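You operate a simulated robot arm through the tools that you are given. There is no shell and no other tool. Be economical: measure what you need, move in short steps, check, and stop when the job is done.

You are at the controls of a simulated robot arm. One attempt, no reset.

Task
Code the flight on the display with the scanner: point it at the blue tag of its pier.
Fine: blue button first; the flight board gives the pier; scanner back in its cradle, then the green button.

It is judged by the outcome, as a careful person would: the job done as asked, and still so three seconds after it is handed in. It fails if anything else is knocked over, pushed out of place, dropped, spilled or broken.

Robot
A 7-joint arm with a two-finger parallel gripper, fixed in place. Base frame: the origin is at the foot of the arm, x ahead of it, y to its left, z up. Readings come in cm, rad, newtons and seconds.
With the tool pointing down near the work surface it reaches from about 30 to 70 cm from the base axis. Its first joint turns from -1.152 to 1.152 rad. Payload 1.57 kg.
The TCP is the grasp point between the finger pads, 3 cm short of the fingertips. In the tool frame z runs along the fingers and y along their closing line. The gripper opens to 11 cm. The fingers are 2.4 cm wide and 1.2 cm thick; the gripper's body (4.8 by 11.2 cm) begins 7.8 cm behind the TCP.
Orientation is that of the tool frame in the base frame, as [roll, pitch, yaw] about the fixed x, y, z axes, in that order (R = Rz(yaw) Ry(pitch) Rx(roll)). With the fingers straight down and closing along the base's y, the tool's x points along the base's -x, its y along +y and its z along -z.

Tools
- The arm moves only by the tool nudge_tool. Its argument "increments" is a list of rows, each a list of 7 numbers: the turn, a rotation vector about the tool's x, y, z in units of 5 degrees (1.0 is 5 degrees), then the shift along the tool's x, y, z in units of 25 mm (1.0 is 25 mm), then the finger opening in cm, from 0 to 11. In form: [[rx, ry, rz, x, y, z, claw], ...]. A call has 1 to 10 rows; each row shifts and turns the commanded pose from where the row before left it, along the tool's axes as they then stand. A call with a number of a shift or a turn outside -1 to 1 is refused whole. Each row takes 0.2 s and may step no farther than 5 cm and 0.15 rad from the row before; otherwise, or with a gripper value out of range, the whole call is refused. Where a pose cannot be reached the arm comes as near as it can. A force on the tool above 40 N (or 10 N above the force at the start of the call, whichever is more), or a blocked arm, ends the call early, and 0.2 s more pass. The fingers move at their own pace (about 10.8 cm/s each) and stop on an object; they squeeze with about 36 N. The grip force told is the motor's: it shows also when the fingers shut on nothing. Time passes only in rows, and 0.2 s behind the last, so rows that do not move let the fingers close. The reply holds the time, the measured pose of the TCP, the force on the tool along the base axes, the opening and the grip force, in the units named above and with some noise, with the torque about the TCP (base axes, N m) and any sound that the robot's microphone picked up.
- Cameras (640 x 400 px; columns grow to the right, rows downward): "scene" is fixed at [18.2, -39.41, 141.3]; the picture's right is [0.68, -0.74, 0.00], its down [-0.35, -0.32, -0.88] and it looks along [0.65, 0.59, -0.48] (base axes); focal length 263 px, centre (320, 200). "wrist" rides on the gripper at [7, 1.6, -14.1] in the tool frame; the picture's right is [-0.23, 0.97, 0.00], its down [-0.85, -0.20, -0.48] and it looks along [-0.47, -0.11, 0.88] (tool axes); focal length 222 px, centre (320, 200). There is no depth. A picture from a camera that has moved, and an enlarged one, comes with that camera's place and axes in the base frame and with its lens. The place of the scene camera against the robot may be out by one fixed shift of up to 1.2 cm in any direction.
- grab_frame(camera): a new picture of that camera. No time passes.
- inspect(camera, box): a new picture of the part [left, top, right, bottom] of that camera's present view, enlarged. No time passes.
- job_done(): hands the job in; it is judged then, once.

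Go step by step. Nothing tells you positions but the pictures and the camera data: compare them with the known pose of the tool, close in by small moves and look again before you grip or let go. The budget is 120 turns and 64 pictures, counting those below and the enlarged ones. Unless the task says otherwise, let go and move clear before handing in, and close with one line.

The tools are called after "Emit:" as name(argument=value, ...) on one line, values as JSON. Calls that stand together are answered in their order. nudge_tool: Moves the arm, as the interface text tells. Its arguments: {"type":"object","properties":{"increments":{"type":"array"}},"required":["increments"]} The other tools are called the same way: grab_frame (camera) takes a picture; inspect (camera, box) takes an enlarged picture of a part of a camera's view; job_done () hands the job in.

At the start:

```text
time_s: 0.0
ee_pos: [44.27, 5.7, 124.95]
tool_rot: [3.141, 0.0, 3.141]
wrist_force: [-0.2, 0.9, -0.4]
moment: [0.03, 0.01, 0.0]
opening: 11.0
gripper_force: 0.0
```

scene: 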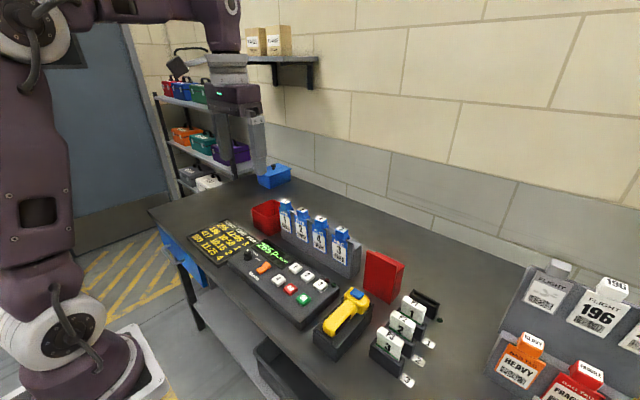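
wrist: 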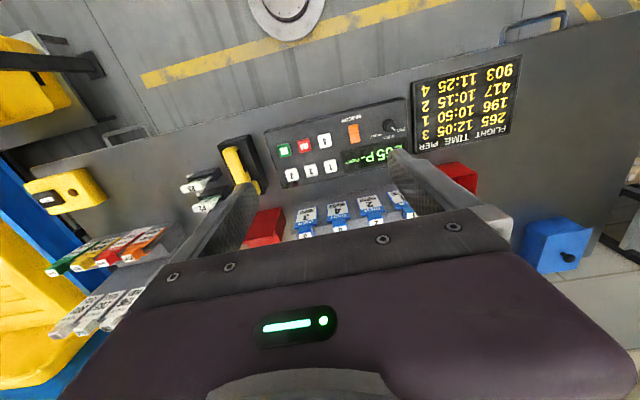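

I see a bench with a flight board, a console with a display and buttons, blue tags in a rack, and a yellow scanner in a cradle. I'll enlarge these parts to read them.

Emit:
inspect(camera="scene", box=[180, 170, 380, 295])

Emit:
inspect(camera="scene", box=[290, 240, 450, 390])

Emit:
inspect(camera="wrist", box=[180, 50, 540, 275])

```text
3.20 times, centred on (280, 232) of scene
camera zoom: at [18.2, -39.41, 141.3], right [0.68, -0.74, 0.0], down [-0.35, -0.32, -0.88], along [0.65, 0.59, -0.48], focal length 842 px, centre (448, 96)
```

zoom: 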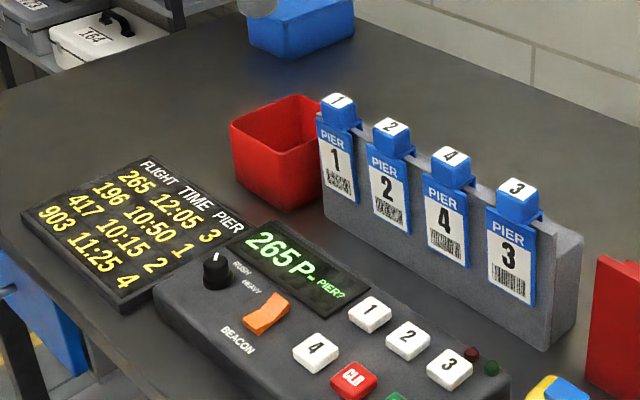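

```text
2.67 times, centred on (370, 315) of scene
camera zoom: at [18.2, -39.41, 141.3], right [0.68, -0.74, 0.0], down [-0.35, -0.32, -0.88], along [0.65, 0.59, -0.48], focal length 702 px, centre (187, -107)
```

zoom: 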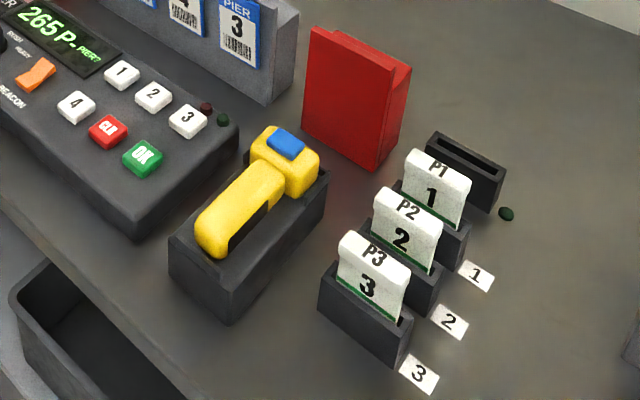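

```text
1.78 times, centred on (360, 162) of wrist
camera zoom: at [37.2, 7.36, 139.19], right [0.23, 0.97, 0.0], down [0.85, -0.2, 0.48], along [0.47, -0.11, -0.88], focal length 395 px, centre (249, 267)
```

zoom: 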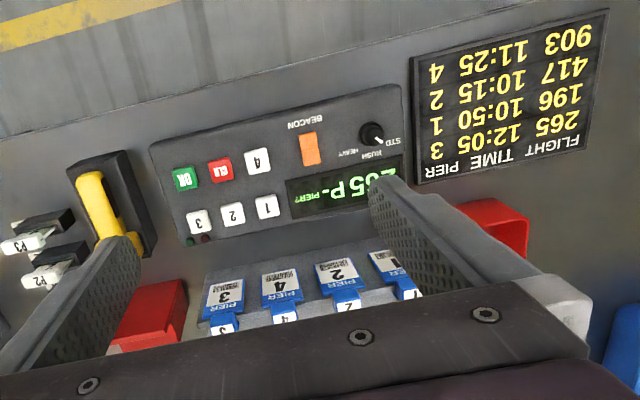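

Flight 265 goes to pier 3, whose tag is the rightmost in the rack, at about (65, -3, 93). The scanner is at about (47–57, -16, 90) with the blue button on its head. I'll move above it and look from nearer.

Emit:
nudge_tool(increments=[[0, 0, 0, 0.15, -0.96, 0.65, 11], [0, 0, 0, 0.15, -0.96, 0.65, 11], [0, 0, 0, 0.15, -0.96, 0.65, 11], [0, 0, 0, 0.15, -0.96, 0.65, 11], [0, 0, 0, 0.15, -0.96, 0.65, 11], [0, 0, 0, 0.15, -0.96, 0.65, 11], [0, 0, 0, 0.15, -0.96, 0.65, 11], [0, 0, 0, 0.15, -0.96, 0.65, 11], [0, 0, 0, 0.15, -0.96, 0.65, 11]])

Emit:
grab_frame(camera="wrist")

Emit:
grab_frame(camera="scene")

```text
time_s: 2.0
ee_pos: [40.5, -15.91, 110.23]
tool_rot: [3.14, 0.0, 3.14]
wrist_force: [0.0, -0.6, -0.2]
moment: [0.03, -0.02, 0.02]
opening: 11.01
gripper_force: 0.1
```

```text
58 pictures are left
camera wrist: at [33.55, -14.29, 124.51], right [0.23, 0.97, 0.0], down [0.85, -0.2, 0.48], along [0.47, -0.11, -0.88], focal length 222 px, centre (320, 200)
```

wrist: 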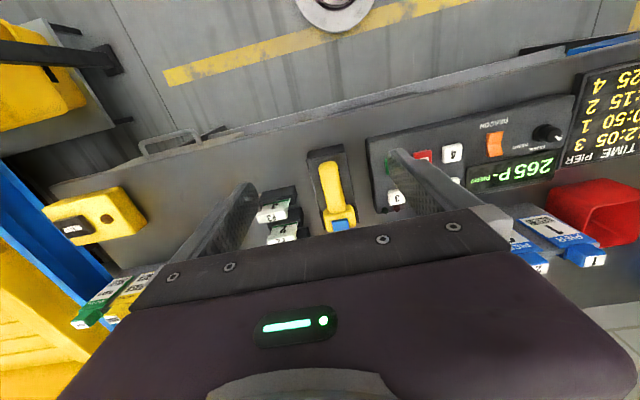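

```text
57 pictures are left
```

scene: 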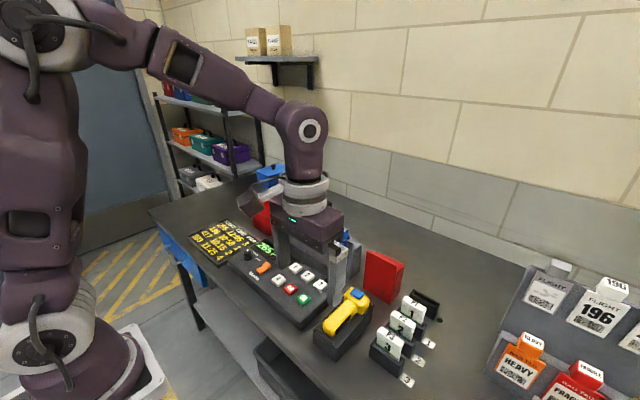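

I'll enlarge the scanner in both views to fix its position.

Emit:
inspect(camera="wrist", box=[270, 135, 398, 240])

Emit:
inspect(camera="scene", box=[300, 270, 396, 366])

```text
3.81 times, centred on (334, 188) of wrist
camera zoom: at [33.55, -14.29, 124.51], right [0.23, 0.97, 0.0], down [0.85, -0.2, 0.48], along [0.47, -0.11, -0.88], focal length 846 px, centre (267, 248)
```

zoom: 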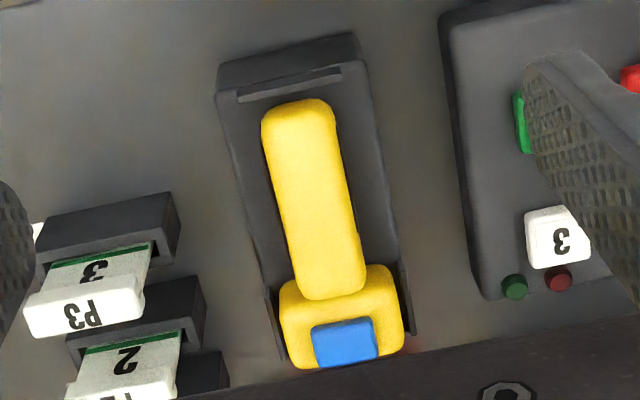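

```text
4.17 times, centred on (348, 318) of scene
camera zoom: at [18.2, -39.41, 141.3], right [0.68, -0.74, 0.0], down [-0.35, -0.32, -0.88], along [0.65, 0.59, -0.48], focal length 1096 px, centre (203, -292)
```

zoom: 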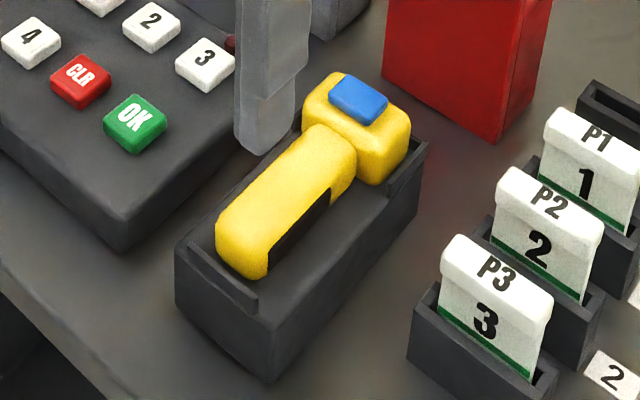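

The blue button is at about (57.1, -16.0, 91.3), and the scanner lies along x at y ≈ -16. I'll close the fingers and hover above the button.

Emit:
nudge_tool(increments=[[0, 0, 0, -0.95, 0, 0.7, 0], [0, 0, 0, -0.95, 0, 0.7, 0], [0, 0, 0, -0.95, 0, 0.7, 0], [0, 0, 0, -0.95, 0, 0.7, 0], [0, 0, 0, -0.95, 0, 0.7, 0], [0, 0, 0, -0.95, 0, 0.7, 0], [0, 0, 0, -0.95, 0, 0.7, 0], [0, 0, 0, 0, 0, 0, 0]])

Emit:
inspect(camera="scene", box=[270, 230, 430, 340])

Emit:
grab_frame(camera="wrist")

```text
time_s: 3.8
ee_pos: [57.67, -16.11, 98.11]
tool_rot: [3.142, 0.0, 3.141]
wrist_force: [0.1, 0.0, 0.4]
moment: [0.01, 0.01, 0.0]
opening: 0.0
gripper_force: 21.4
```

```text
3.64 times, centred on (350, 285) of scene
camera zoom: at [18.2, -39.41, 141.3], right [0.68, -0.74, 0.0], down [-0.35, -0.32, -0.88], along [0.65, 0.59, -0.48], focal length 957 px, centre (211, -109)
```

zoom: 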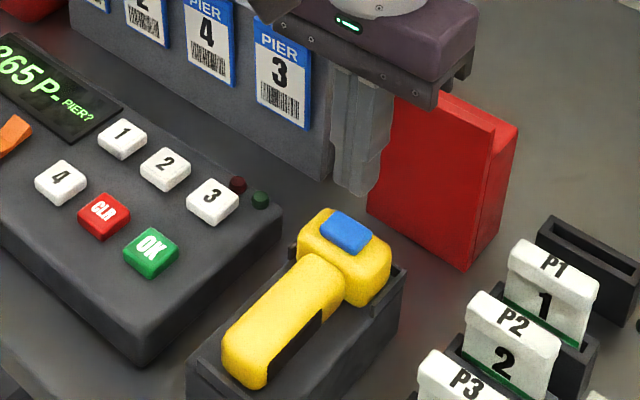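

```text
53 pictures are left
camera wrist: at [50.61, -14.34, 112.41], right [0.23, 0.97, 0.0], down [0.85, -0.2, 0.48], along [0.47, -0.11, -0.88], focal length 222 px, centre (320, 200)
```

wrist: 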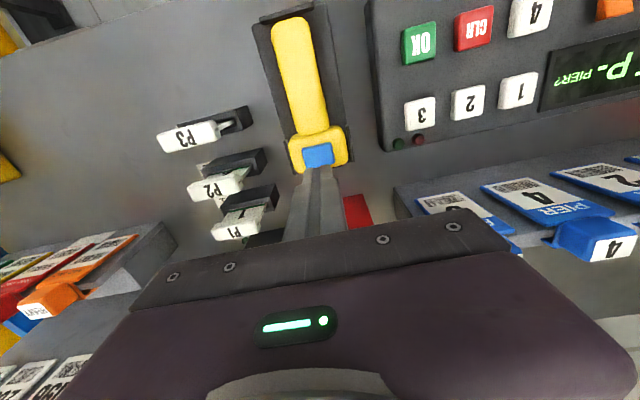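

The tool lines up with the button apart from 0.8 cm in x. I'll correct that and go down in small steps.

Emit:
nudge_tool(increments=[[0, 0, 0, 0.33, 0.02, 0.4, 0], [0, 0, 0, 0, 0, 0.4, 0], [0, 0, 0, 0, 0, 0.32, 0], [0, 0, 0, 0, 0, 0.12, 0], [0, 0, 0, 0, 0, 0.12, 0]])

Emit:
inspect(camera="wrist", box=[250, 100, 390, 188])

```text
time_s: 5.0
ee_pos: [56.58, -15.98, 94.62]
tool_rot: [3.141, 0.001, 3.139]
wrist_force: [0.4, 0.2, 0.1]
moment: [0.03, 0.01, 0.02]
opening: 0.01
gripper_force: 21.8
```

```text
4.55 times, centred on (320, 144) of wrist
camera zoom: at [49.68, -14.25, 108.98], right [0.23, 0.97, 0.0], down [0.85, -0.2, 0.48], along [0.47, -0.11, -0.88], focal length 1010 px, centre (320, 454)
```

zoom: 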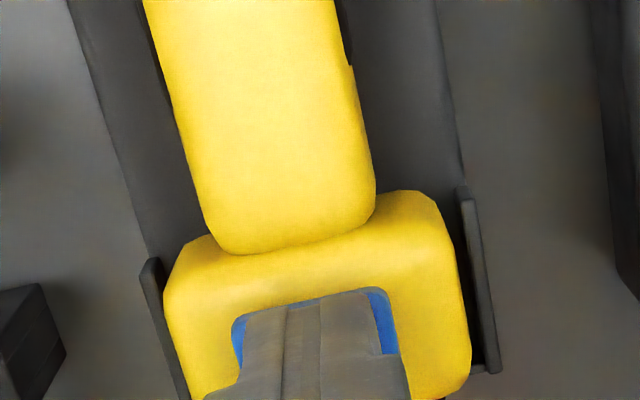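

Tip is just above the button, at about z 91.6. I'll press in small steps.

Emit:
nudge_tool(increments=[[0, 0, 0, -0.05, 0, 0.08, 0], [0, 0, 0, 0, 0, 0.08, 0], [0, 0, 0, 0, 0, 0.08, 0], [0, 0, 0, 0, 0, 0.06, 0]])

```text
time_s: 6.0
ee_pos: [56.82, -15.85, 93.96]
tool_rot: [-3.14, 0.003, 3.141]
wrist_force: [2.6, 0.9, 12.5]
moment: [0.01, -0.03, 0.04]
opening: 0.0
gripper_force: 20.4
heard: click
```

Heard a click at 12.5 N. I'll back off and check the display.

Emit:
nudge_tool(increments=[[0, 0, 0, 0, 0, -0.2, 0], [0, 0, 0, 0, 0, -1, 0], [0, 0, 0, 0.5, 0, -1, 6], [0, 0, 0, 1, 0, -1, 6], [0, 0, 0, 1, 0, -1, 6]])

Emit:
grab_frame(camera="wrist")

Emit:
inspect(camera="scene", box=[230, 220, 390, 340])

```text
time_s: 7.2
ee_pos: [50.58, -15.86, 104.53]
tool_rot: [-3.141, 0.001, 3.141]
wrist_force: [0.0, -0.3, 0.1]
moment: [-0.03, 0.0, -0.01]
opening: 6.01
gripper_force: 0.0
```

```text
51 pictures are left
camera wrist: at [43.56, -14.16, 118.83], right [0.23, 0.97, 0.0], down [0.85, -0.2, 0.48], along [0.47, -0.11, -0.88], focal length 222 px, centre (320, 200)
```

wrist: 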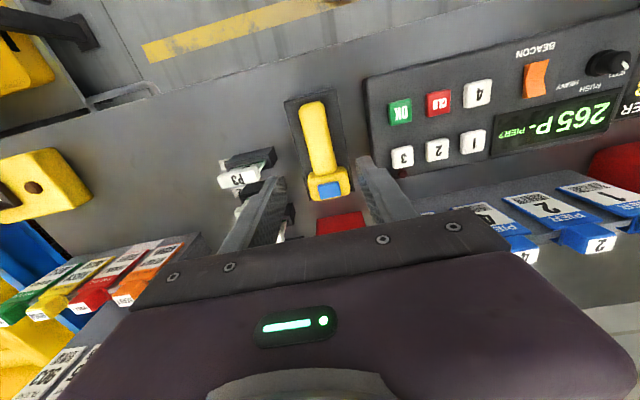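

```text
3.33 times, centred on (310, 280) of scene
camera zoom: at [18.2, -39.41, 141.3], right [0.68, -0.74, 0.0], down [-0.35, -0.32, -0.88], along [0.65, 0.59, -0.48], focal length 877 px, centre (353, -67)
```

zoom: 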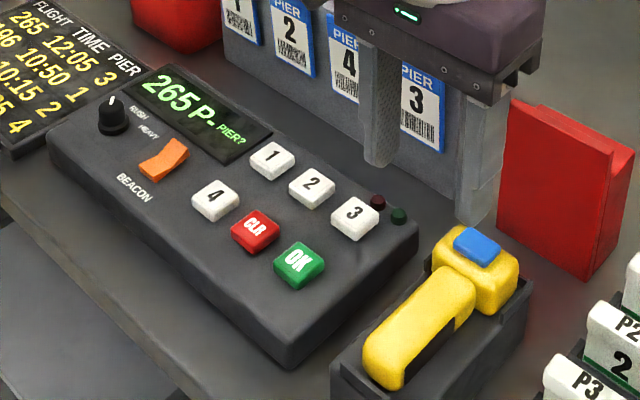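

The display shows no change yet. Next I'll grip the handle: centre over x ≈ 52, y ≈ -16 and go down to just above the cradle's level.

Emit:
nudge_tool(increments=[[0, 0, 0, -0.56, -0.02, 1, 6], [0, 0, 0, 0, 0, 1, 6], [0, 0, 0, 0, 0, 1, 6], [0, 0, 0, 0, 0, 1, 6], [0, 0, 0, 0, 0, 0.9, 6]])

Emit:
grab_frame(camera="wrist")

Emit:
inspect(camera="scene", box=[280, 260, 400, 360])

```text
time_s: 8.4
ee_pos: [51.88, -15.83, 92.11]
tool_rot: [-3.141, 0.0, 3.14]
wrist_force: [0.1, -0.4, 0.1]
moment: [-0.01, -0.01, 0.03]
opening: 5.99
gripper_force: 0.1
```

```text
49 pictures are left
camera wrist: at [44.92, -14.17, 106.38], right [0.23, 0.97, 0.0], down [0.85, -0.2, 0.48], along [0.47, -0.11, -0.88], focal length 222 px, centre (320, 200)
```

wrist: 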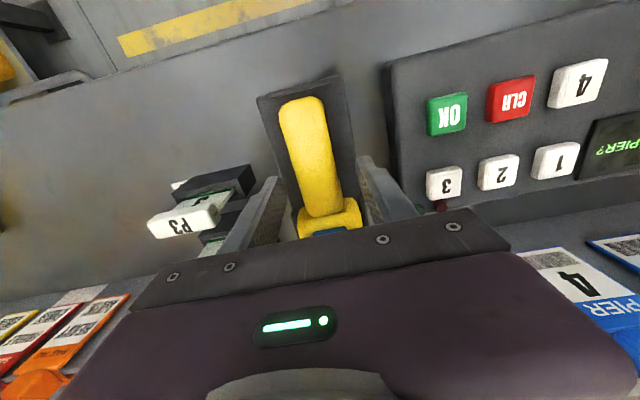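

```text
4.00 times, centred on (340, 310) of scene
camera zoom: at [18.2, -39.41, 141.3], right [0.68, -0.74, 0.0], down [-0.35, -0.32, -0.88], along [0.65, 0.59, -0.48], focal length 1052 px, centre (240, -240)
```

zoom: 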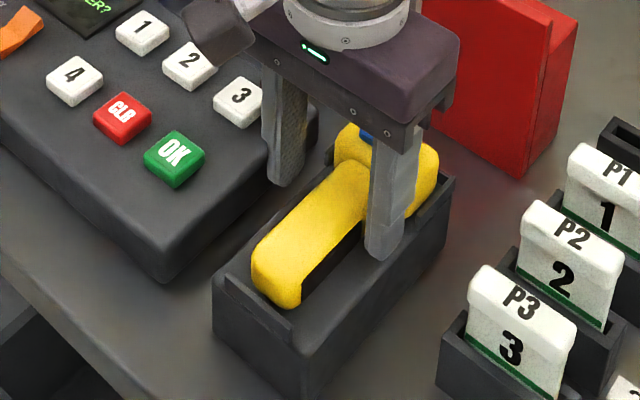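

Fingers straddle the handle. I'll narrow the opening and go down slowly, watching for contact.

Emit:
nudge_tool(increments=[[0, 0, 0, 0, -0.04, 0, 4.6], [0, 0, 0, 0, 0, 0.16, 4.6], [0, 0, 0, 0, 0, 0.16, 4.6], [0, 0, 0, 0, 0, 0.12, 4.6]])

Emit:
inspect(camera="scene", box=[310, 270, 390, 350])

```text
time_s: 9.4
ee_pos: [51.75, -16.11, 90.93]
tool_rot: [3.141, -0.001, 3.14]
wrist_force: [0.1, 1.2, -0.2]
moment: [0.0, -0.01, -0.03]
opening: 4.61
gripper_force: 0.1
```

```text
5.00 times, centred on (350, 310) of scene
camera zoom: at [18.2, -39.41, 141.3], right [0.68, -0.74, 0.0], down [-0.35, -0.32, -0.88], along [0.65, 0.59, -0.48], focal length 1315 px, centre (170, -350)
```

zoom: 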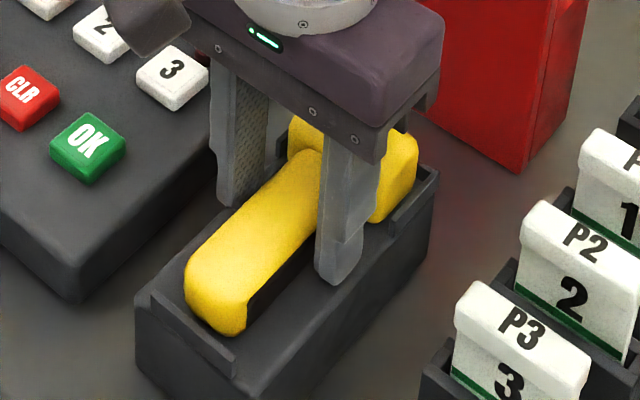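

Tips reach well down the handle's sides. I'll close on it.

Emit:
nudge_tool(increments=[[0, 0, 0, 0, 0.05, 0, 3.2], [0, 0, 0, 0, 0, 0, 0], [0, 0, 0, 0, 0, 0, 0], [0, 0, 0, 0, 0, 0, 0]])

```text
time_s: 10.4
ee_pos: [51.81, -15.93, 91.07]
tool_rot: [3.141, -0.001, 3.141]
wrist_force: [-0.5, 0.5, 0.4]
moment: [-0.01, 0.02, -0.01]
opening: 3.34
gripper_force: 36.2
```

Gripped, at an opening of 3.34. I'll lift straight up a little and check.

Emit:
nudge_tool(increments=[[0, 0, 0, 0, 0, -0.4, 0], [0, 0, 0, 0, 0, -0.6, 0], [0, 0, 0, 0, 0, -0.8, 0], [0, 0, 0, 0, 0, -0.8, 0], [0, 0, 0, 0, 0, -0.8, 0]])

Emit:
inspect(camera="scene", box=[280, 220, 400, 340])

Emit:
grab_frame(camera="wrist")

```text
time_s: 11.6
ee_pos: [51.94, -16.04, 99.55]
tool_rot: [-3.14, -0.001, 3.139]
wrist_force: [-0.6, -0.6, -1.8]
moment: [-0.02, 0.0, -0.01]
opening: 3.35
gripper_force: 36.2
```

```text
3.33 times, centred on (340, 280) of scene
camera zoom: at [18.2, -39.41, 141.3], right [0.68, -0.74, 0.0], down [-0.35, -0.32, -0.88], along [0.65, 0.59, -0.48], focal length 877 px, centre (253, -67)
```

zoom: 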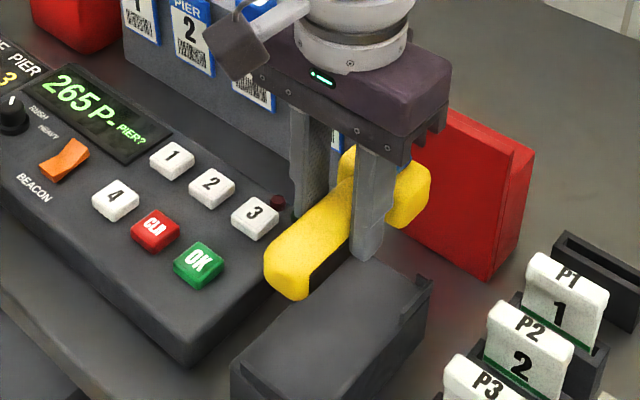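

```text
45 pictures are left
camera wrist: at [44.97, -14.3, 113.86], right [0.23, 0.97, 0.0], down [0.85, -0.2, 0.48], along [0.47, -0.11, -0.88], focal length 222 px, centre (320, 200)
```

wrist: 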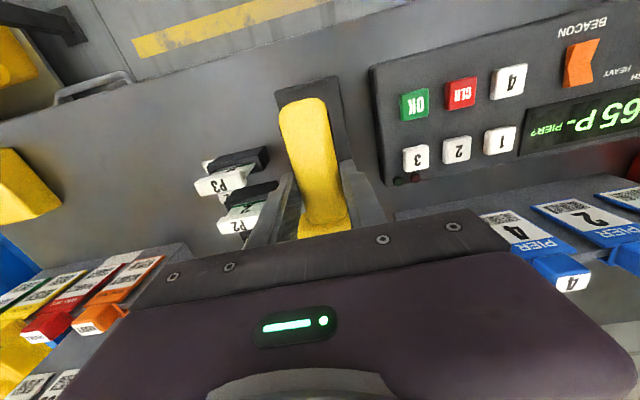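

The scanner is held level. Tag 3 is at about (66, -3.1, 92), facing -x. I'll back off slightly and slide left to y ≈ -3 at this height, then look before lowering.

Emit:
nudge_tool(increments=[[0, 0, 0, 0.6, 0, 0, 0], [0, 0, 0, 0, 0.7, 0, 0], [0, 0, 0, 0, 0.9, 0, 0], [0, 0, 0, 0, 0.9, 0, 0], [0, 0, 0, 0, 0.9, 0, 0], [0, 0, 0, 0, 0.9, 0, 0], [0, 0, 0, 0, 0.7, 0, 0]])

Emit:
inspect(camera="scene", box=[240, 180, 400, 330])

Emit:
grab_frame(camera="wrist")

```text
time_s: 13.2
ee_pos: [50.22, -3.41, 99.48]
tool_rot: [-3.141, 0.0, 3.139]
wrist_force: [-0.4, 0.4, -2.1]
moment: [0.03, 0.08, 0.02]
opening: 3.34
gripper_force: 36.5
```

```text
2.67 times, centred on (320, 255) of scene
camera zoom: at [18.2, -39.41, 141.3], right [0.68, -0.74, 0.0], down [-0.35, -0.32, -0.88], along [0.65, 0.59, -0.48], focal length 702 px, centre (320, 53)
```

zoom: 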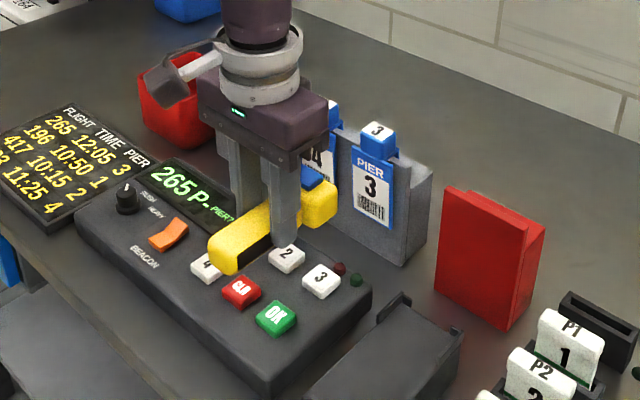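

```text
43 pictures are left
camera wrist: at [43.35, -1.73, 113.88], right [0.23, 0.97, 0.0], down [0.85, -0.2, 0.48], along [0.47, -0.11, -0.88], focal length 222 px, centre (320, 200)
```

wrist: 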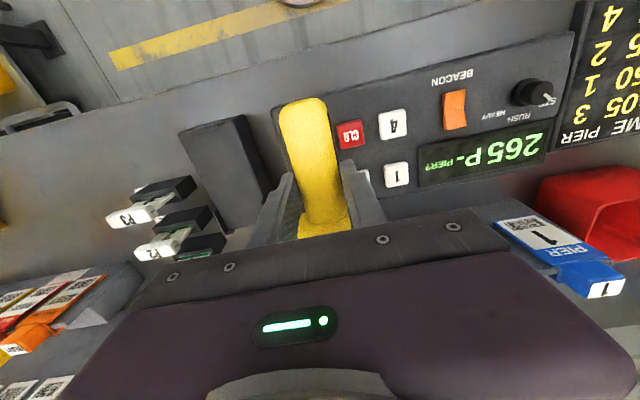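

Lined up with tag 3 at (66.3, -3.4, 92.4), and the console keys are near z 86. I'll lower so the head is level with the tag and move a little closer.

Emit:
nudge_tool(increments=[[0, 0, 0, 0, 0, 0.6, 0], [0, 0, 0, 0, 0, 0.6, 0], [0, 0, 0, 0, 0, 0.6, 0], [0, 0, 0, -0.4, 0, 0, 0], [0, 0, 0, 0, 0, 0, 0], [0, 0, 0, 0, 0, 0, 0]])

Emit:
inspect(camera="scene", box=[240, 180, 400, 330])

```text
time_s: 14.6
ee_pos: [51.53, -3.52, 95.14]
tool_rot: [-3.141, 0.002, 3.14]
wrist_force: [-0.4, 0.4, -2.9]
moment: [-0.01, 0.06, 0.01]
opening: 3.34
gripper_force: 35.6
```

```text
2.67 times, centred on (320, 255) of scene
camera zoom: at [18.2, -39.41, 141.3], right [0.68, -0.74, 0.0], down [-0.35, -0.32, -0.88], along [0.65, 0.59, -0.48], focal length 702 px, centre (320, 53)
```

zoom: 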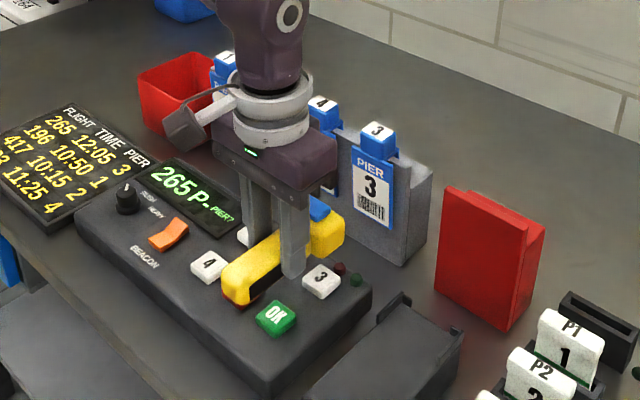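

No beep yet. I'll look closely at the tag and scanner head for a beam or spot.

Emit:
inspect(camera="scene", box=[300, 210, 364, 260])

Emit:
grab_frame(camera="wrist")

```text
8.00 times, centred on (332, 235) of scene
camera zoom: at [18.2, -39.41, 141.3], right [0.68, -0.74, 0.0], down [-0.35, -0.32, -0.88], along [0.65, 0.59, -0.48], focal length 2105 px, centre (224, -80)
```

zoom: 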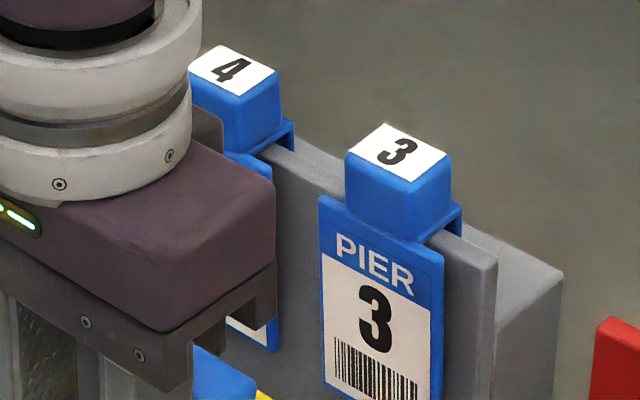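

```text
40 pictures are left
camera wrist: at [44.39, -1.78, 109.43], right [0.23, 0.97, 0.0], down [0.85, -0.2, 0.48], along [0.47, -0.11, -0.88], focal length 222 px, centre (320, 200)
```

wrist: 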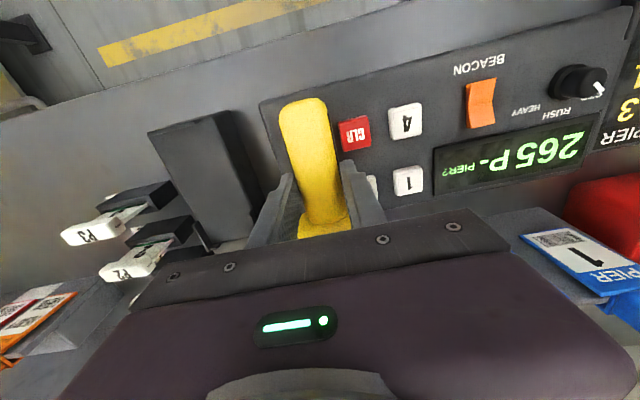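

No spot is visible. The barcode is lower on the tag, at about z 90, so I'll go slightly lower and closer, pausing there.

Emit:
nudge_tool(increments=[[0, 0, 0, -0.4, 0, 0.24, 0], [0, 0, 0, -0.4, 0, 0.24, 0], [0, 0, 0, -0.3, 0, 0.2, 0], [0, 0, 0, 0, 0, 0, 0], [0, 0, 0, 0, 0, 0, 0], [0, 0, 0, 0, 0, 0, 0], [0, 0, 0, 0, 0, 0, 0], [0, 0, 0, 0, 0, 0, 0]])

Emit:
inspect(camera="scene", box=[270, 210, 370, 300])

```text
time_s: 16.4
ee_pos: [54.22, -3.53, 93.33]
tool_rot: [3.141, 0.0, 3.141]
wrist_force: [0.3, -0.6, -1.9]
moment: [0.0, 0.04, 0.01]
opening: 3.36
gripper_force: 36.3
```

```text
4.44 times, centred on (320, 255) of scene
camera zoom: at [18.2, -39.41, 141.3], right [0.68, -0.74, 0.0], down [-0.35, -0.32, -0.88], along [0.65, 0.59, -0.48], focal length 1169 px, centre (320, -44)
```

zoom: 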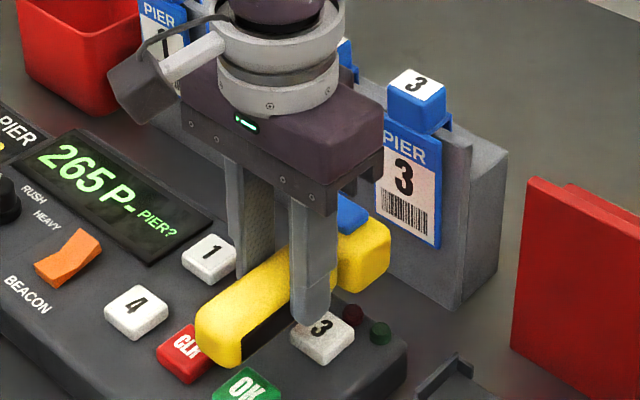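

Still no beep. I'll lift the scanner clear and turn its front toward the scene camera to see where the window is.

Emit:
nudge_tool(increments=[[0, 0, 0, 0.7, 0, -0.7, 0], [0, 0, 0, 0.7, 0, -1, 0], [0, 0, 0, 0.6, 0, -1, 0], [0, 0, 0, 0, 0, -1, 0], [0, 0, 1, 0, 0, -1, 0], [0, 0, 1, 0, 0, -1, 0], [0, 0, 1, 0, 0, 0, 0], [0, 0, 1, 0, 0, 0, 0], [0, 0, 1, 0, 0, 0, 0], [0, 0, 1, 0, 0, 0, 0]])

Emit:
nudge_tool(increments=[[0, 0, 1, 0, 0, 0, 0], [0, 0, 1, 0, 0, 0, 0], [0, 0, 1, 0, 0, 0, 0], [0, 0, 1, 0, 0, 0, 0], [0, 0, 1, 0, 0, 0, 0], [0, 0, 1, 0, 0, 0, 0], [0, 0, 1, 0, 0, 0, 0], [0, 0, 1, 0, 0, 0, 0], [0, 0, 1, 0, 0, 0, 0], [0, 0, 1, 0, 0, 0, 0]])

Emit:
inspect(camera="scene", box=[220, 120, 380, 220])

```text
time_s: 18.6
ee_pos: [49.16, -3.47, 107.57]
tool_rot: [3.141, 0.0, 2.616]
wrist_force: [0.4, -0.6, -2.1]
moment: [0.05, 0.01, 0.02]
opening: 3.33
gripper_force: 36.2
```

```text
time_s: 20.8
ee_pos: [49.13, -3.35, 107.57]
tool_rot: [3.141, 0.0, 1.743]
wrist_force: [0.5, -0.7, -3.2]
moment: [0.04, 0.05, 0.02]
opening: 3.33
gripper_force: 35.9
```

```text
4.00 times, centred on (300, 170) of scene
camera zoom: at [18.2, -39.41, 141.3], right [0.68, -0.74, 0.0], down [-0.35, -0.32, -0.88], along [0.65, 0.59, -0.48], focal length 1052 px, centre (400, 320)
```

zoom: 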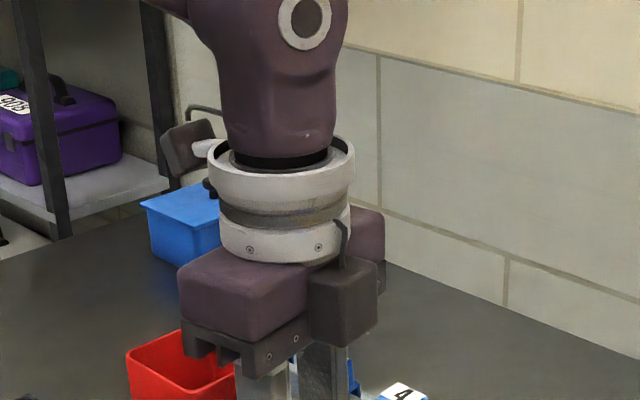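

Emit:
inspect(camera="scene", box=[260, 190, 380, 265])

```text
5.33 times, centred on (320, 228) of scene
camera zoom: at [18.2, -39.41, 141.3], right [0.68, -0.74, 0.0], down [-0.35, -0.32, -0.88], along [0.65, 0.59, -0.48], focal length 1403 px, centre (320, 53)
```

zoom: 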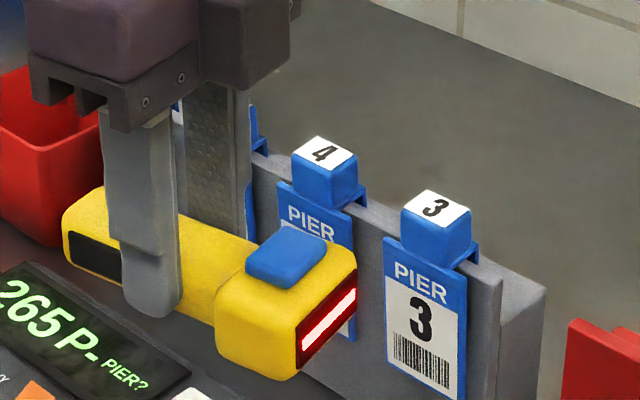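

The window in the head's front is lit red, so the scanner is on and points along the handle from about 7.3 cm ahead of and 2.1 cm below the TCP. I'll turn back and try again from farther off, aimed at the barcode and held longer.

Emit:
nudge_tool(increments=[[0, 0, -1, 0, 0, 0, 0], [0, 0, -1, 0, 0, 0, 0], [0, 0, -1, 0, 0, 0, 0], [0, 0, -1, 0, 0, 0, 0], [0, 0, -1, 0, 0, 0, 0], [0, 0, -1, 0, 0, 0, 0], [0, 0, -1, 0, 0, 0, 0], [0, 0, -1, 0, 0, 0, 0], [0, 0, -1, 0, 0, 0, 0], [0, 0, -1, 0, 0, 0, 0]])

Emit:
nudge_tool(increments=[[0, 0, -1, 0, 0, 0, 0], [0, 0, -1, 0, 0, 0, 0], [0, 0, -1, 0, 0, 0, 0], [0, 0, -1, 0, 0, 0, 0], [0, 0, -1, 0, 0, 0, 0], [0, 0, -1, 0, 0, 0, 0], [0, 0, 0, 0, 0, 0, 0]])

Emit:
nudge_tool(increments=[[0, 0, 0, 0, 0, 0.9, 0], [0, 0, 0, 0, 0, 0.9, 0], [0, 0, 0, 0, 0, 0.9, 0], [0, 0, 0, 0, 0, 0.9, 0], [0, 0, 0, 0, 0, 0.9, 0], [0, 0, 0, 0, 0, 0.9, 0], [0, 0, 0, 0, 0, 0.5, 0], [0, 0, 0, 0, 0, 0, 0], [0, 0, 0, 0, 0, 0, 0], [0, 0, 0, 0, 0, 0, 0]])

```text
time_s: 23.0
ee_pos: [49.12, -3.35, 107.59]
tool_rot: [-3.141, 0.0, 2.618]
wrist_force: [0.0, -0.1, -2.3]
moment: [0.02, 0.03, -0.01]
opening: 3.37
gripper_force: 35.4
```

```text
time_s: 24.6
ee_pos: [49.06, -3.53, 107.62]
tool_rot: [3.141, 0.0, -3.141]
wrist_force: [-0.7, 0.1, -3.0]
moment: [0.0, 0.03, 0.01]
opening: 3.34
gripper_force: 36.1
```

```text
time_s: 26.8
ee_pos: [48.98, -3.41, 92.8]
tool_rot: [3.14, 0.001, 3.141]
wrist_force: [0.4, 0.0, -2.4]
moment: [-0.01, 0.04, -0.01]
opening: 3.35
gripper_force: 35.2
```

Emit:
inspect(camera="scene", box=[270, 210, 370, 300])

Emit:
nudge_tool(increments=[[0, 0, 0, 0, 0, 0, 0], [0, 0, 0, 0, 0, 0, 0], [0, 0, 0, 0, 0, 0, 0], [0, 0, 0, 0, 0, 0, 0], [0, 0, 0, 0, 0, 0, 0]])

```text
4.44 times, centred on (320, 255) of scene
camera zoom: at [18.2, -39.41, 141.3], right [0.68, -0.74, 0.0], down [-0.35, -0.32, -0.88], along [0.65, 0.59, -0.48], focal length 1169 px, centre (320, -44)
```

zoom: 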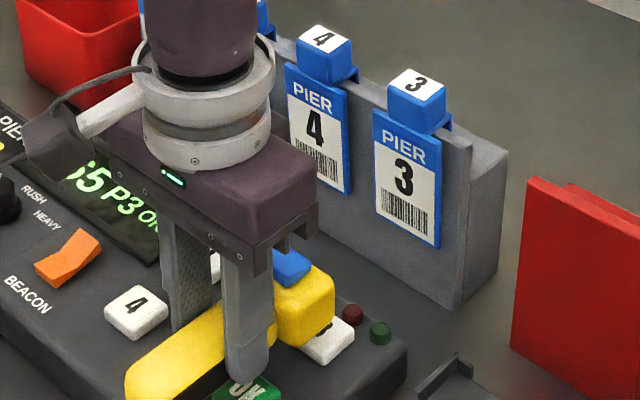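

```text
time_s: 28.0
ee_pos: [49.14, -3.47, 92.75]
tool_rot: [3.14, 0.001, 3.14]
wrist_force: [-0.2, 0.0, -2.5]
moment: [0.03, 0.06, -0.01]
opening: 3.37
gripper_force: 36.1
```

The display now reads "265 P3 OK": scanned. I'll raise the scanner and carry it back above the cradle.

Emit:
nudge_tool(increments=[[0, 0, 0, 0, 0, -0.9, 0], [0, 0, 0, 0, 0, -0.9, 0], [0, 0, 0, 0, 0, -0.9, 0], [0, 0, 0, 0, -0.9, 0, 0], [0, 0, 0, 0, -0.9, 0, 0], [0, 0, 0, 0, -0.9, 0, 0], [0, 0, 0, 0, -0.9, 0, 0], [0, 0, 0, -0.5, -0.9, 0, 0], [0, 0, 0, -0.58, -0.5, 0, 0], [0, 0, 0, 0, 0, 0, 0]])

Emit:
inspect(camera="scene", box=[240, 230, 400, 340])

Emit:
grab_frame(camera="wrist")

```text
time_s: 30.2
ee_pos: [51.88, -16.03, 99.53]
tool_rot: [-3.141, 0.001, 3.14]
wrist_force: [0.2, 1.1, -2.5]
moment: [-0.02, 0.06, -0.02]
opening: 3.36
gripper_force: 36.4
```

```text
3.64 times, centred on (320, 285) of scene
camera zoom: at [18.2, -39.41, 141.3], right [0.68, -0.74, 0.0], down [-0.35, -0.32, -0.88], along [0.65, 0.59, -0.48], focal length 957 px, centre (320, -109)
```

zoom: 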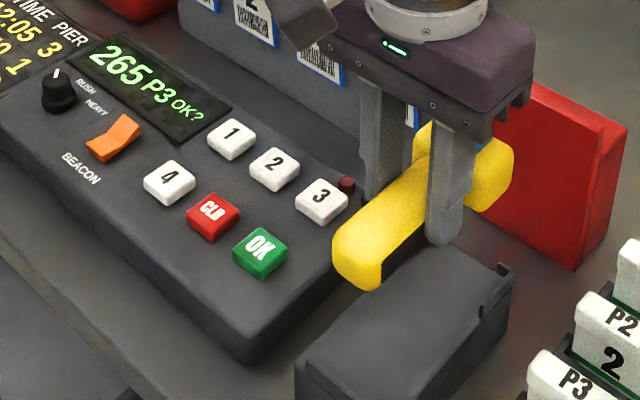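

```text
34 pictures are left
camera wrist: at [45.03, -14.27, 113.86], right [0.23, 0.97, 0.0], down [0.85, -0.2, 0.48], along [0.47, -0.11, -0.88], focal length 222 px, centre (320, 200)
```

wrist: 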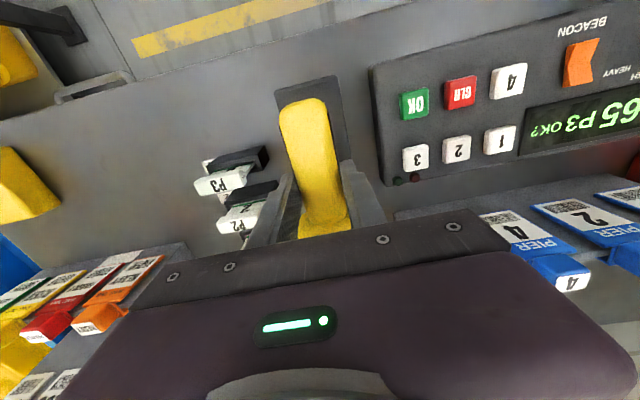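

Pose matches the one after lifting, within noise. I'll lower back into the cradle, slowing at the end.

Emit:
nudge_tool(increments=[[0, 0, 0, 0, 0, 0.8, 0], [0, 0, 0, 0, 0, 0.8, 0], [0, 0, 0, 0, 0, 0.8, 0], [0, 0, 0, 0, 0, 0.5, 0], [0, 0, 0, 0, 0, 0.25, 0], [0, 0, 0, 0, 0, 0.12, 0], [0, 0, 0, 0, 0, 0.08, 0], [0, 0, 0, 0, 0, 0, 0]])

Emit:
inspect(camera="scene", box=[290, 260, 400, 350])

```text
time_s: 32.0
ee_pos: [51.87, -15.99, 91.15]
tool_rot: [-3.141, 0.0, 3.141]
wrist_force: [0.5, -0.2, -2.7]
moment: [0.01, 0.07, 0.01]
opening: 3.35
gripper_force: 35.8
```

```text
4.44 times, centred on (345, 305) of scene
camera zoom: at [18.2, -39.41, 141.3], right [0.68, -0.74, 0.0], down [-0.35, -0.32, -0.88], along [0.65, 0.59, -0.48], focal length 1169 px, centre (209, -267)
```

zoom: 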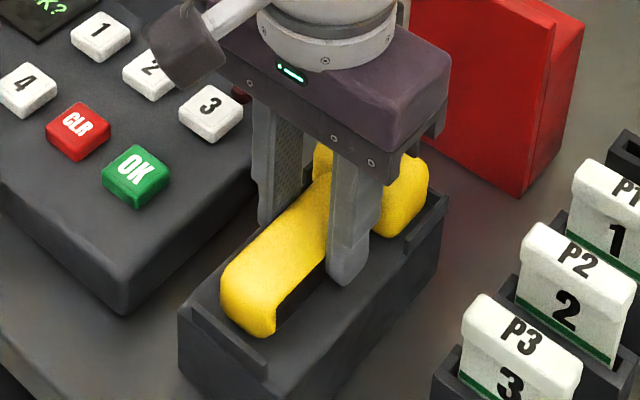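

Nearly seated: the weight is still on the tool. I'll ease down until the cradle takes it.

Emit:
nudge_tool(increments=[[0, 0, 0, 0, 0, 0.04, 0], [0, 0, 0, 0, 0, 0.04, 0], [0, 0, 0, 0, 0, 0, 0]])

```text
time_s: 32.8
ee_pos: [51.91, -15.82, 90.96]
tool_rot: [-3.141, 0.0, 3.139]
wrist_force: [-0.2, -0.5, -1.9]
moment: [0.01, 0.03, -0.03]
opening: 3.35
gripper_force: 36.0
```

Emit:
nudge_tool(increments=[[0, 0, 0, 0, 0, 0.04, 0], [0, 0, 0, 0, 0, 0.03, 0], [0, 0, 0, 0, 0, 0, 0]])

```text
time_s: 33.6
ee_pos: [51.67, -15.86, 90.97]
tool_rot: [3.141, 0.003, 3.14]
wrist_force: [-1.4, 5.7, 29.4]
moment: [0.19, 0.24, 0.03]
opening: 3.36
gripper_force: 36.4
```

Contact: it is seated, at 29 N. I'll relieve the push slightly, then release gently.

Emit:
nudge_tool(increments=[[0, 0, 0, 0, 0, -0.05, 0], [0, 0, 0, 0, 0, 0, 3.8], [0, 0, 0, 0, 0, 0, 4.6], [0, 0, 0, 0, 0, 0, 4.6]])

Emit:
inspect(camera="scene", box=[290, 260, 400, 350])

```text
time_s: 34.6
ee_pos: [51.8, -16.02, 90.96]
tool_rot: [-3.141, 0.001, 3.14]
wrist_force: [0.2, -0.5, -0.2]
moment: [0.02, -0.01, 0.01]
opening: 4.61
gripper_force: 0.0
```

```text
4.44 times, centred on (345, 305) of scene
camera zoom: at [18.2, -39.41, 141.3], right [0.68, -0.74, 0.0], down [-0.35, -0.32, -0.88], along [0.65, 0.59, -0.48], focal length 1169 px, centre (209, -267)
```

zoom: 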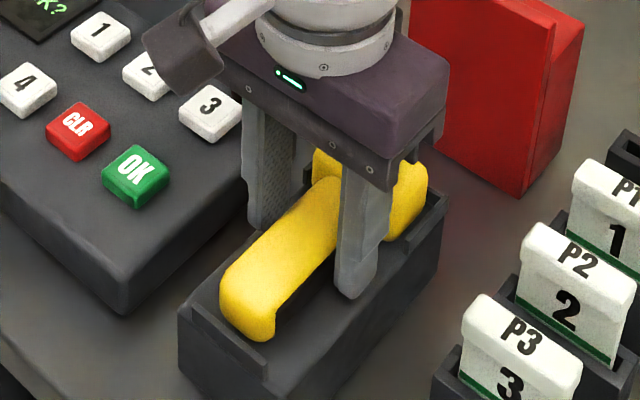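

Released with the scanner in place. I'll rise straight up, close the fingers and move toward the green OK key at about (50.4, -4.4, 86).

Emit:
nudge_tool(increments=[[0, 0, 0, 0, 0, -0.6, 4.6], [0, 0, 0, 0, 0, -1, 4.6], [0, 0, 0, 0, 0, -1, 4.6], [0, 0, 0, 0, 0, -1, 4.6], [0, 0, 0, 0.2, 0.9, 0, 0], [0, 0, 0, 0.2, 0.9, 0, 0], [0, 0, 0, 0.16, 0.9, 0, 0], [0, 0, 0, 0, 0.97, 0, 0], [0, 0, 0, 0, 0.97, 0, 0], [0, 0, 0, 0, 0, 0, 0]])

Emit:
grab_frame(camera="wrist")

Emit:
inspect(camera="scene", box=[240, 240, 400, 350])

```text
time_s: 36.8
ee_pos: [50.24, -4.26, 99.92]
tool_rot: [3.14, 0.0, 3.138]
wrist_force: [0.0, 0.1, -0.2]
moment: [-0.01, 0.01, 0.0]
opening: 0.01
gripper_force: 21.3
```

```text
31 pictures are left
camera wrist: at [43.35, -2.56, 114.27], right [0.23, 0.97, 0.0], down [0.85, -0.2, 0.48], along [0.47, -0.11, -0.88], focal length 222 px, centre (320, 200)
```

wrist: 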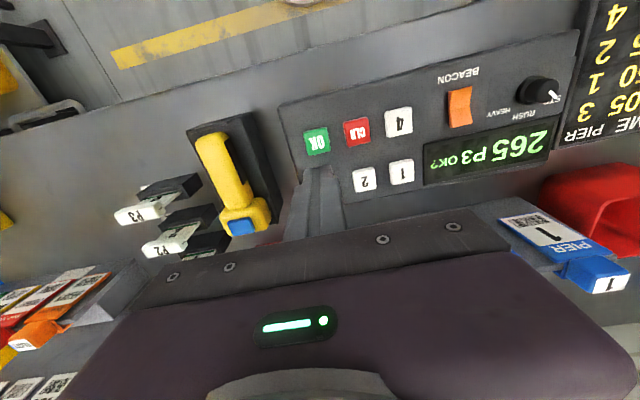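

```text
3.64 times, centred on (320, 295) of scene
camera zoom: at [18.2, -39.41, 141.3], right [0.68, -0.74, 0.0], down [-0.35, -0.32, -0.88], along [0.65, 0.59, -0.48], focal length 957 px, centre (320, -146)
```

zoom: 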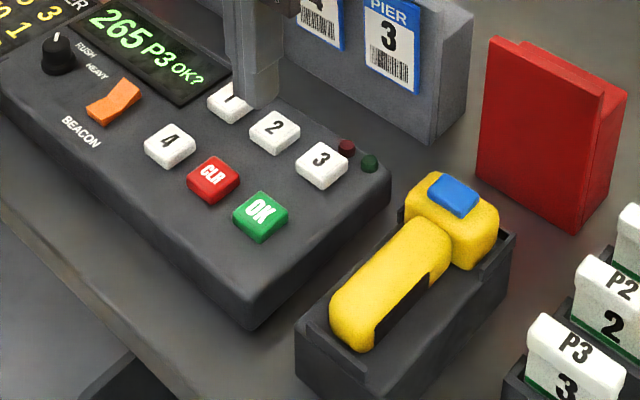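

The OK key is at (50.1, -4.5, 86.4), nearly under the tool. I'll lower to just above it.

Emit:
nudge_tool(increments=[[0, 0, 0, 0.04, -0.08, 0.9, 0], [0, 0, 0, 0, 0, 0.9, 0], [0, 0, 0, 0, 0, 0.9, 0], [0, 0, 0, 0, 0, 0.7, 0], [0, 0, 0, 0, 0, 0.3, 0], [0, 0, 0, 0, 0, 0, 0]])

Emit:
inspect(camera="wrist", box=[240, 80, 440, 205])

Emit:
inspect(camera="scene", box=[260, 250, 340, 320])

```text
time_s: 38.2
ee_pos: [50.28, -4.65, 90.73]
tool_rot: [3.141, 0.0, 3.141]
wrist_force: [0.1, -0.1, -0.2]
moment: [-0.01, 0.02, -0.02]
opening: 0.02
gripper_force: 21.5
```

```text
3.20 times, centred on (340, 142) of wrist
camera zoom: at [43.32, -2.92, 105.04], right [0.23, 0.97, 0.0], down [0.85, -0.2, 0.48], along [0.47, -0.11, -0.88], focal length 711 px, centre (256, 384)
```

zoom: 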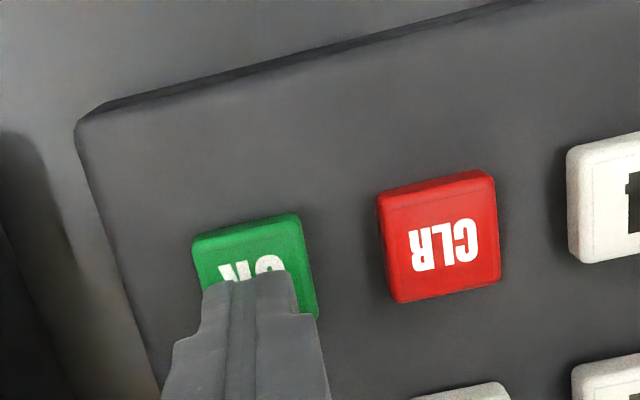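

```text
5.71 times, centred on (300, 285) of scene
camera zoom: at [18.2, -39.41, 141.3], right [0.68, -0.74, 0.0], down [-0.35, -0.32, -0.88], along [0.65, 0.59, -0.48], focal length 1503 px, centre (434, -286)
```

zoom: 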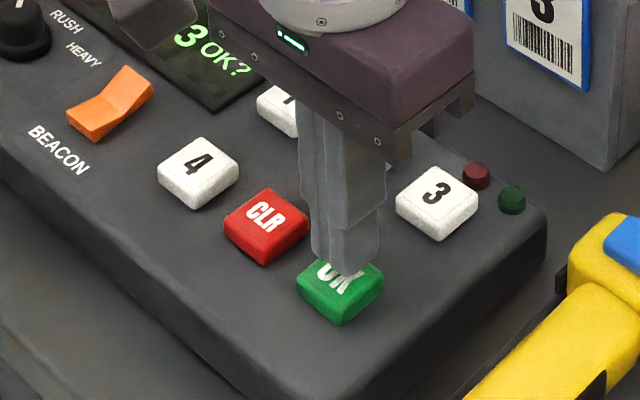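

Aligned over OK and clear of CLR. I'll press it in small steps.

Emit:
nudge_tool(increments=[[0, 0, 0, 0.06, 0.02, 0.28, 0], [0, 0, 0, 0, 0, 0.16, 0], [0, 0, 0, 0, 0, 0.08, 0], [0, 0, 0, 0, 0, 0.08, 0]])

```text
time_s: 39.2
ee_pos: [50.22, -4.45, 89.29]
tool_rot: [-3.14, 0.0, 3.139]
wrist_force: [-3.4, -1.9, 9.0]
moment: [-0.09, 0.11, -0.01]
opening: 0.0
gripper_force: 21.4
heard: click
```

Click heard. I'll lift straight up, move clear and check.

Emit:
nudge_tool(increments=[[0, 0, 0, 0, 0, -0.4, 0], [0, 0, 0, 0, 0, -1, 0], [0, 0, 0, 0, 0, -1, 0], [0, 0, 0, 0, 0, -1, 0], [0, 0, 0, 0, 0, -1, 0], [0, 0, 0, 0, 0, -1, 0], [0, 0, 0, 0, 0, -1, 0], [0, 0, 0, 0.5, 0, -1, 0]])

Emit:
grab_frame(camera="wrist")

Emit:
inspect(camera="scene", box=[180, 190, 400, 340])

```text
time_s: 41.0
ee_pos: [48.89, -4.5, 107.81]
tool_rot: [3.141, 0.001, 3.14]
wrist_force: [0.1, -0.6, 1.0]
moment: [-0.02, 0.01, 0.02]
opening: 0.0
gripper_force: 21.4
```

```text
27 pictures are left
camera wrist: at [41.89, -2.82, 122.16], right [0.23, 0.97, 0.0], down [0.85, -0.2, 0.48], along [0.47, -0.11, -0.88], focal length 222 px, centre (320, 200)
```

wrist: 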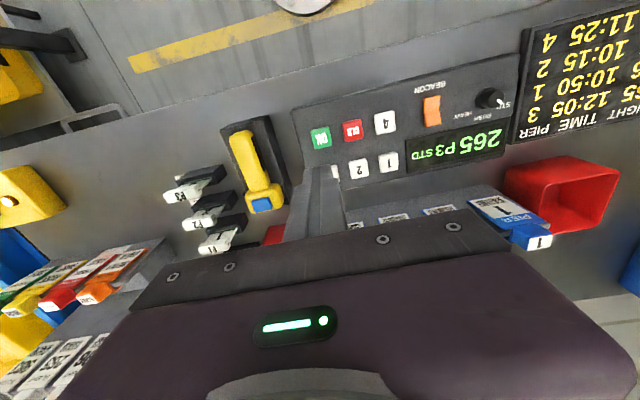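

```text
2.67 times, centred on (290, 265) of scene
camera zoom: at [18.2, -39.41, 141.3], right [0.68, -0.74, 0.0], down [-0.35, -0.32, -0.88], along [0.65, 0.59, -0.48], focal length 702 px, centre (400, 27)
```

zoom: 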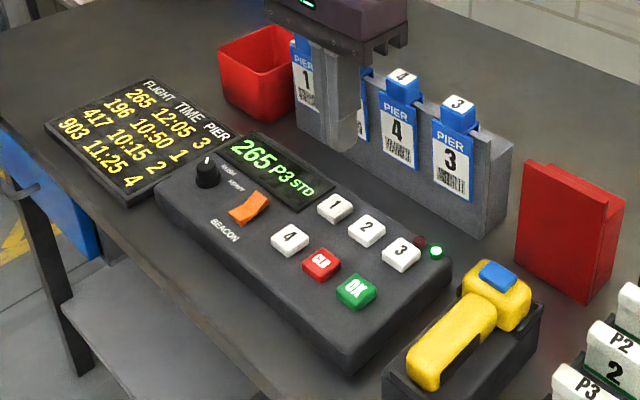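

The display reads "265 P3 STD" with the green lamp lit, the scanner is in its cradle, and everything else is in place. I'll hand in now.

Emit:
job_done()

```text
The job is handed in.
```

Flight 265 is coded to pier 3: I pressed the blue button, scanned the pier 3 tag, put the scanner back in its cradle and confirmed with the green button.
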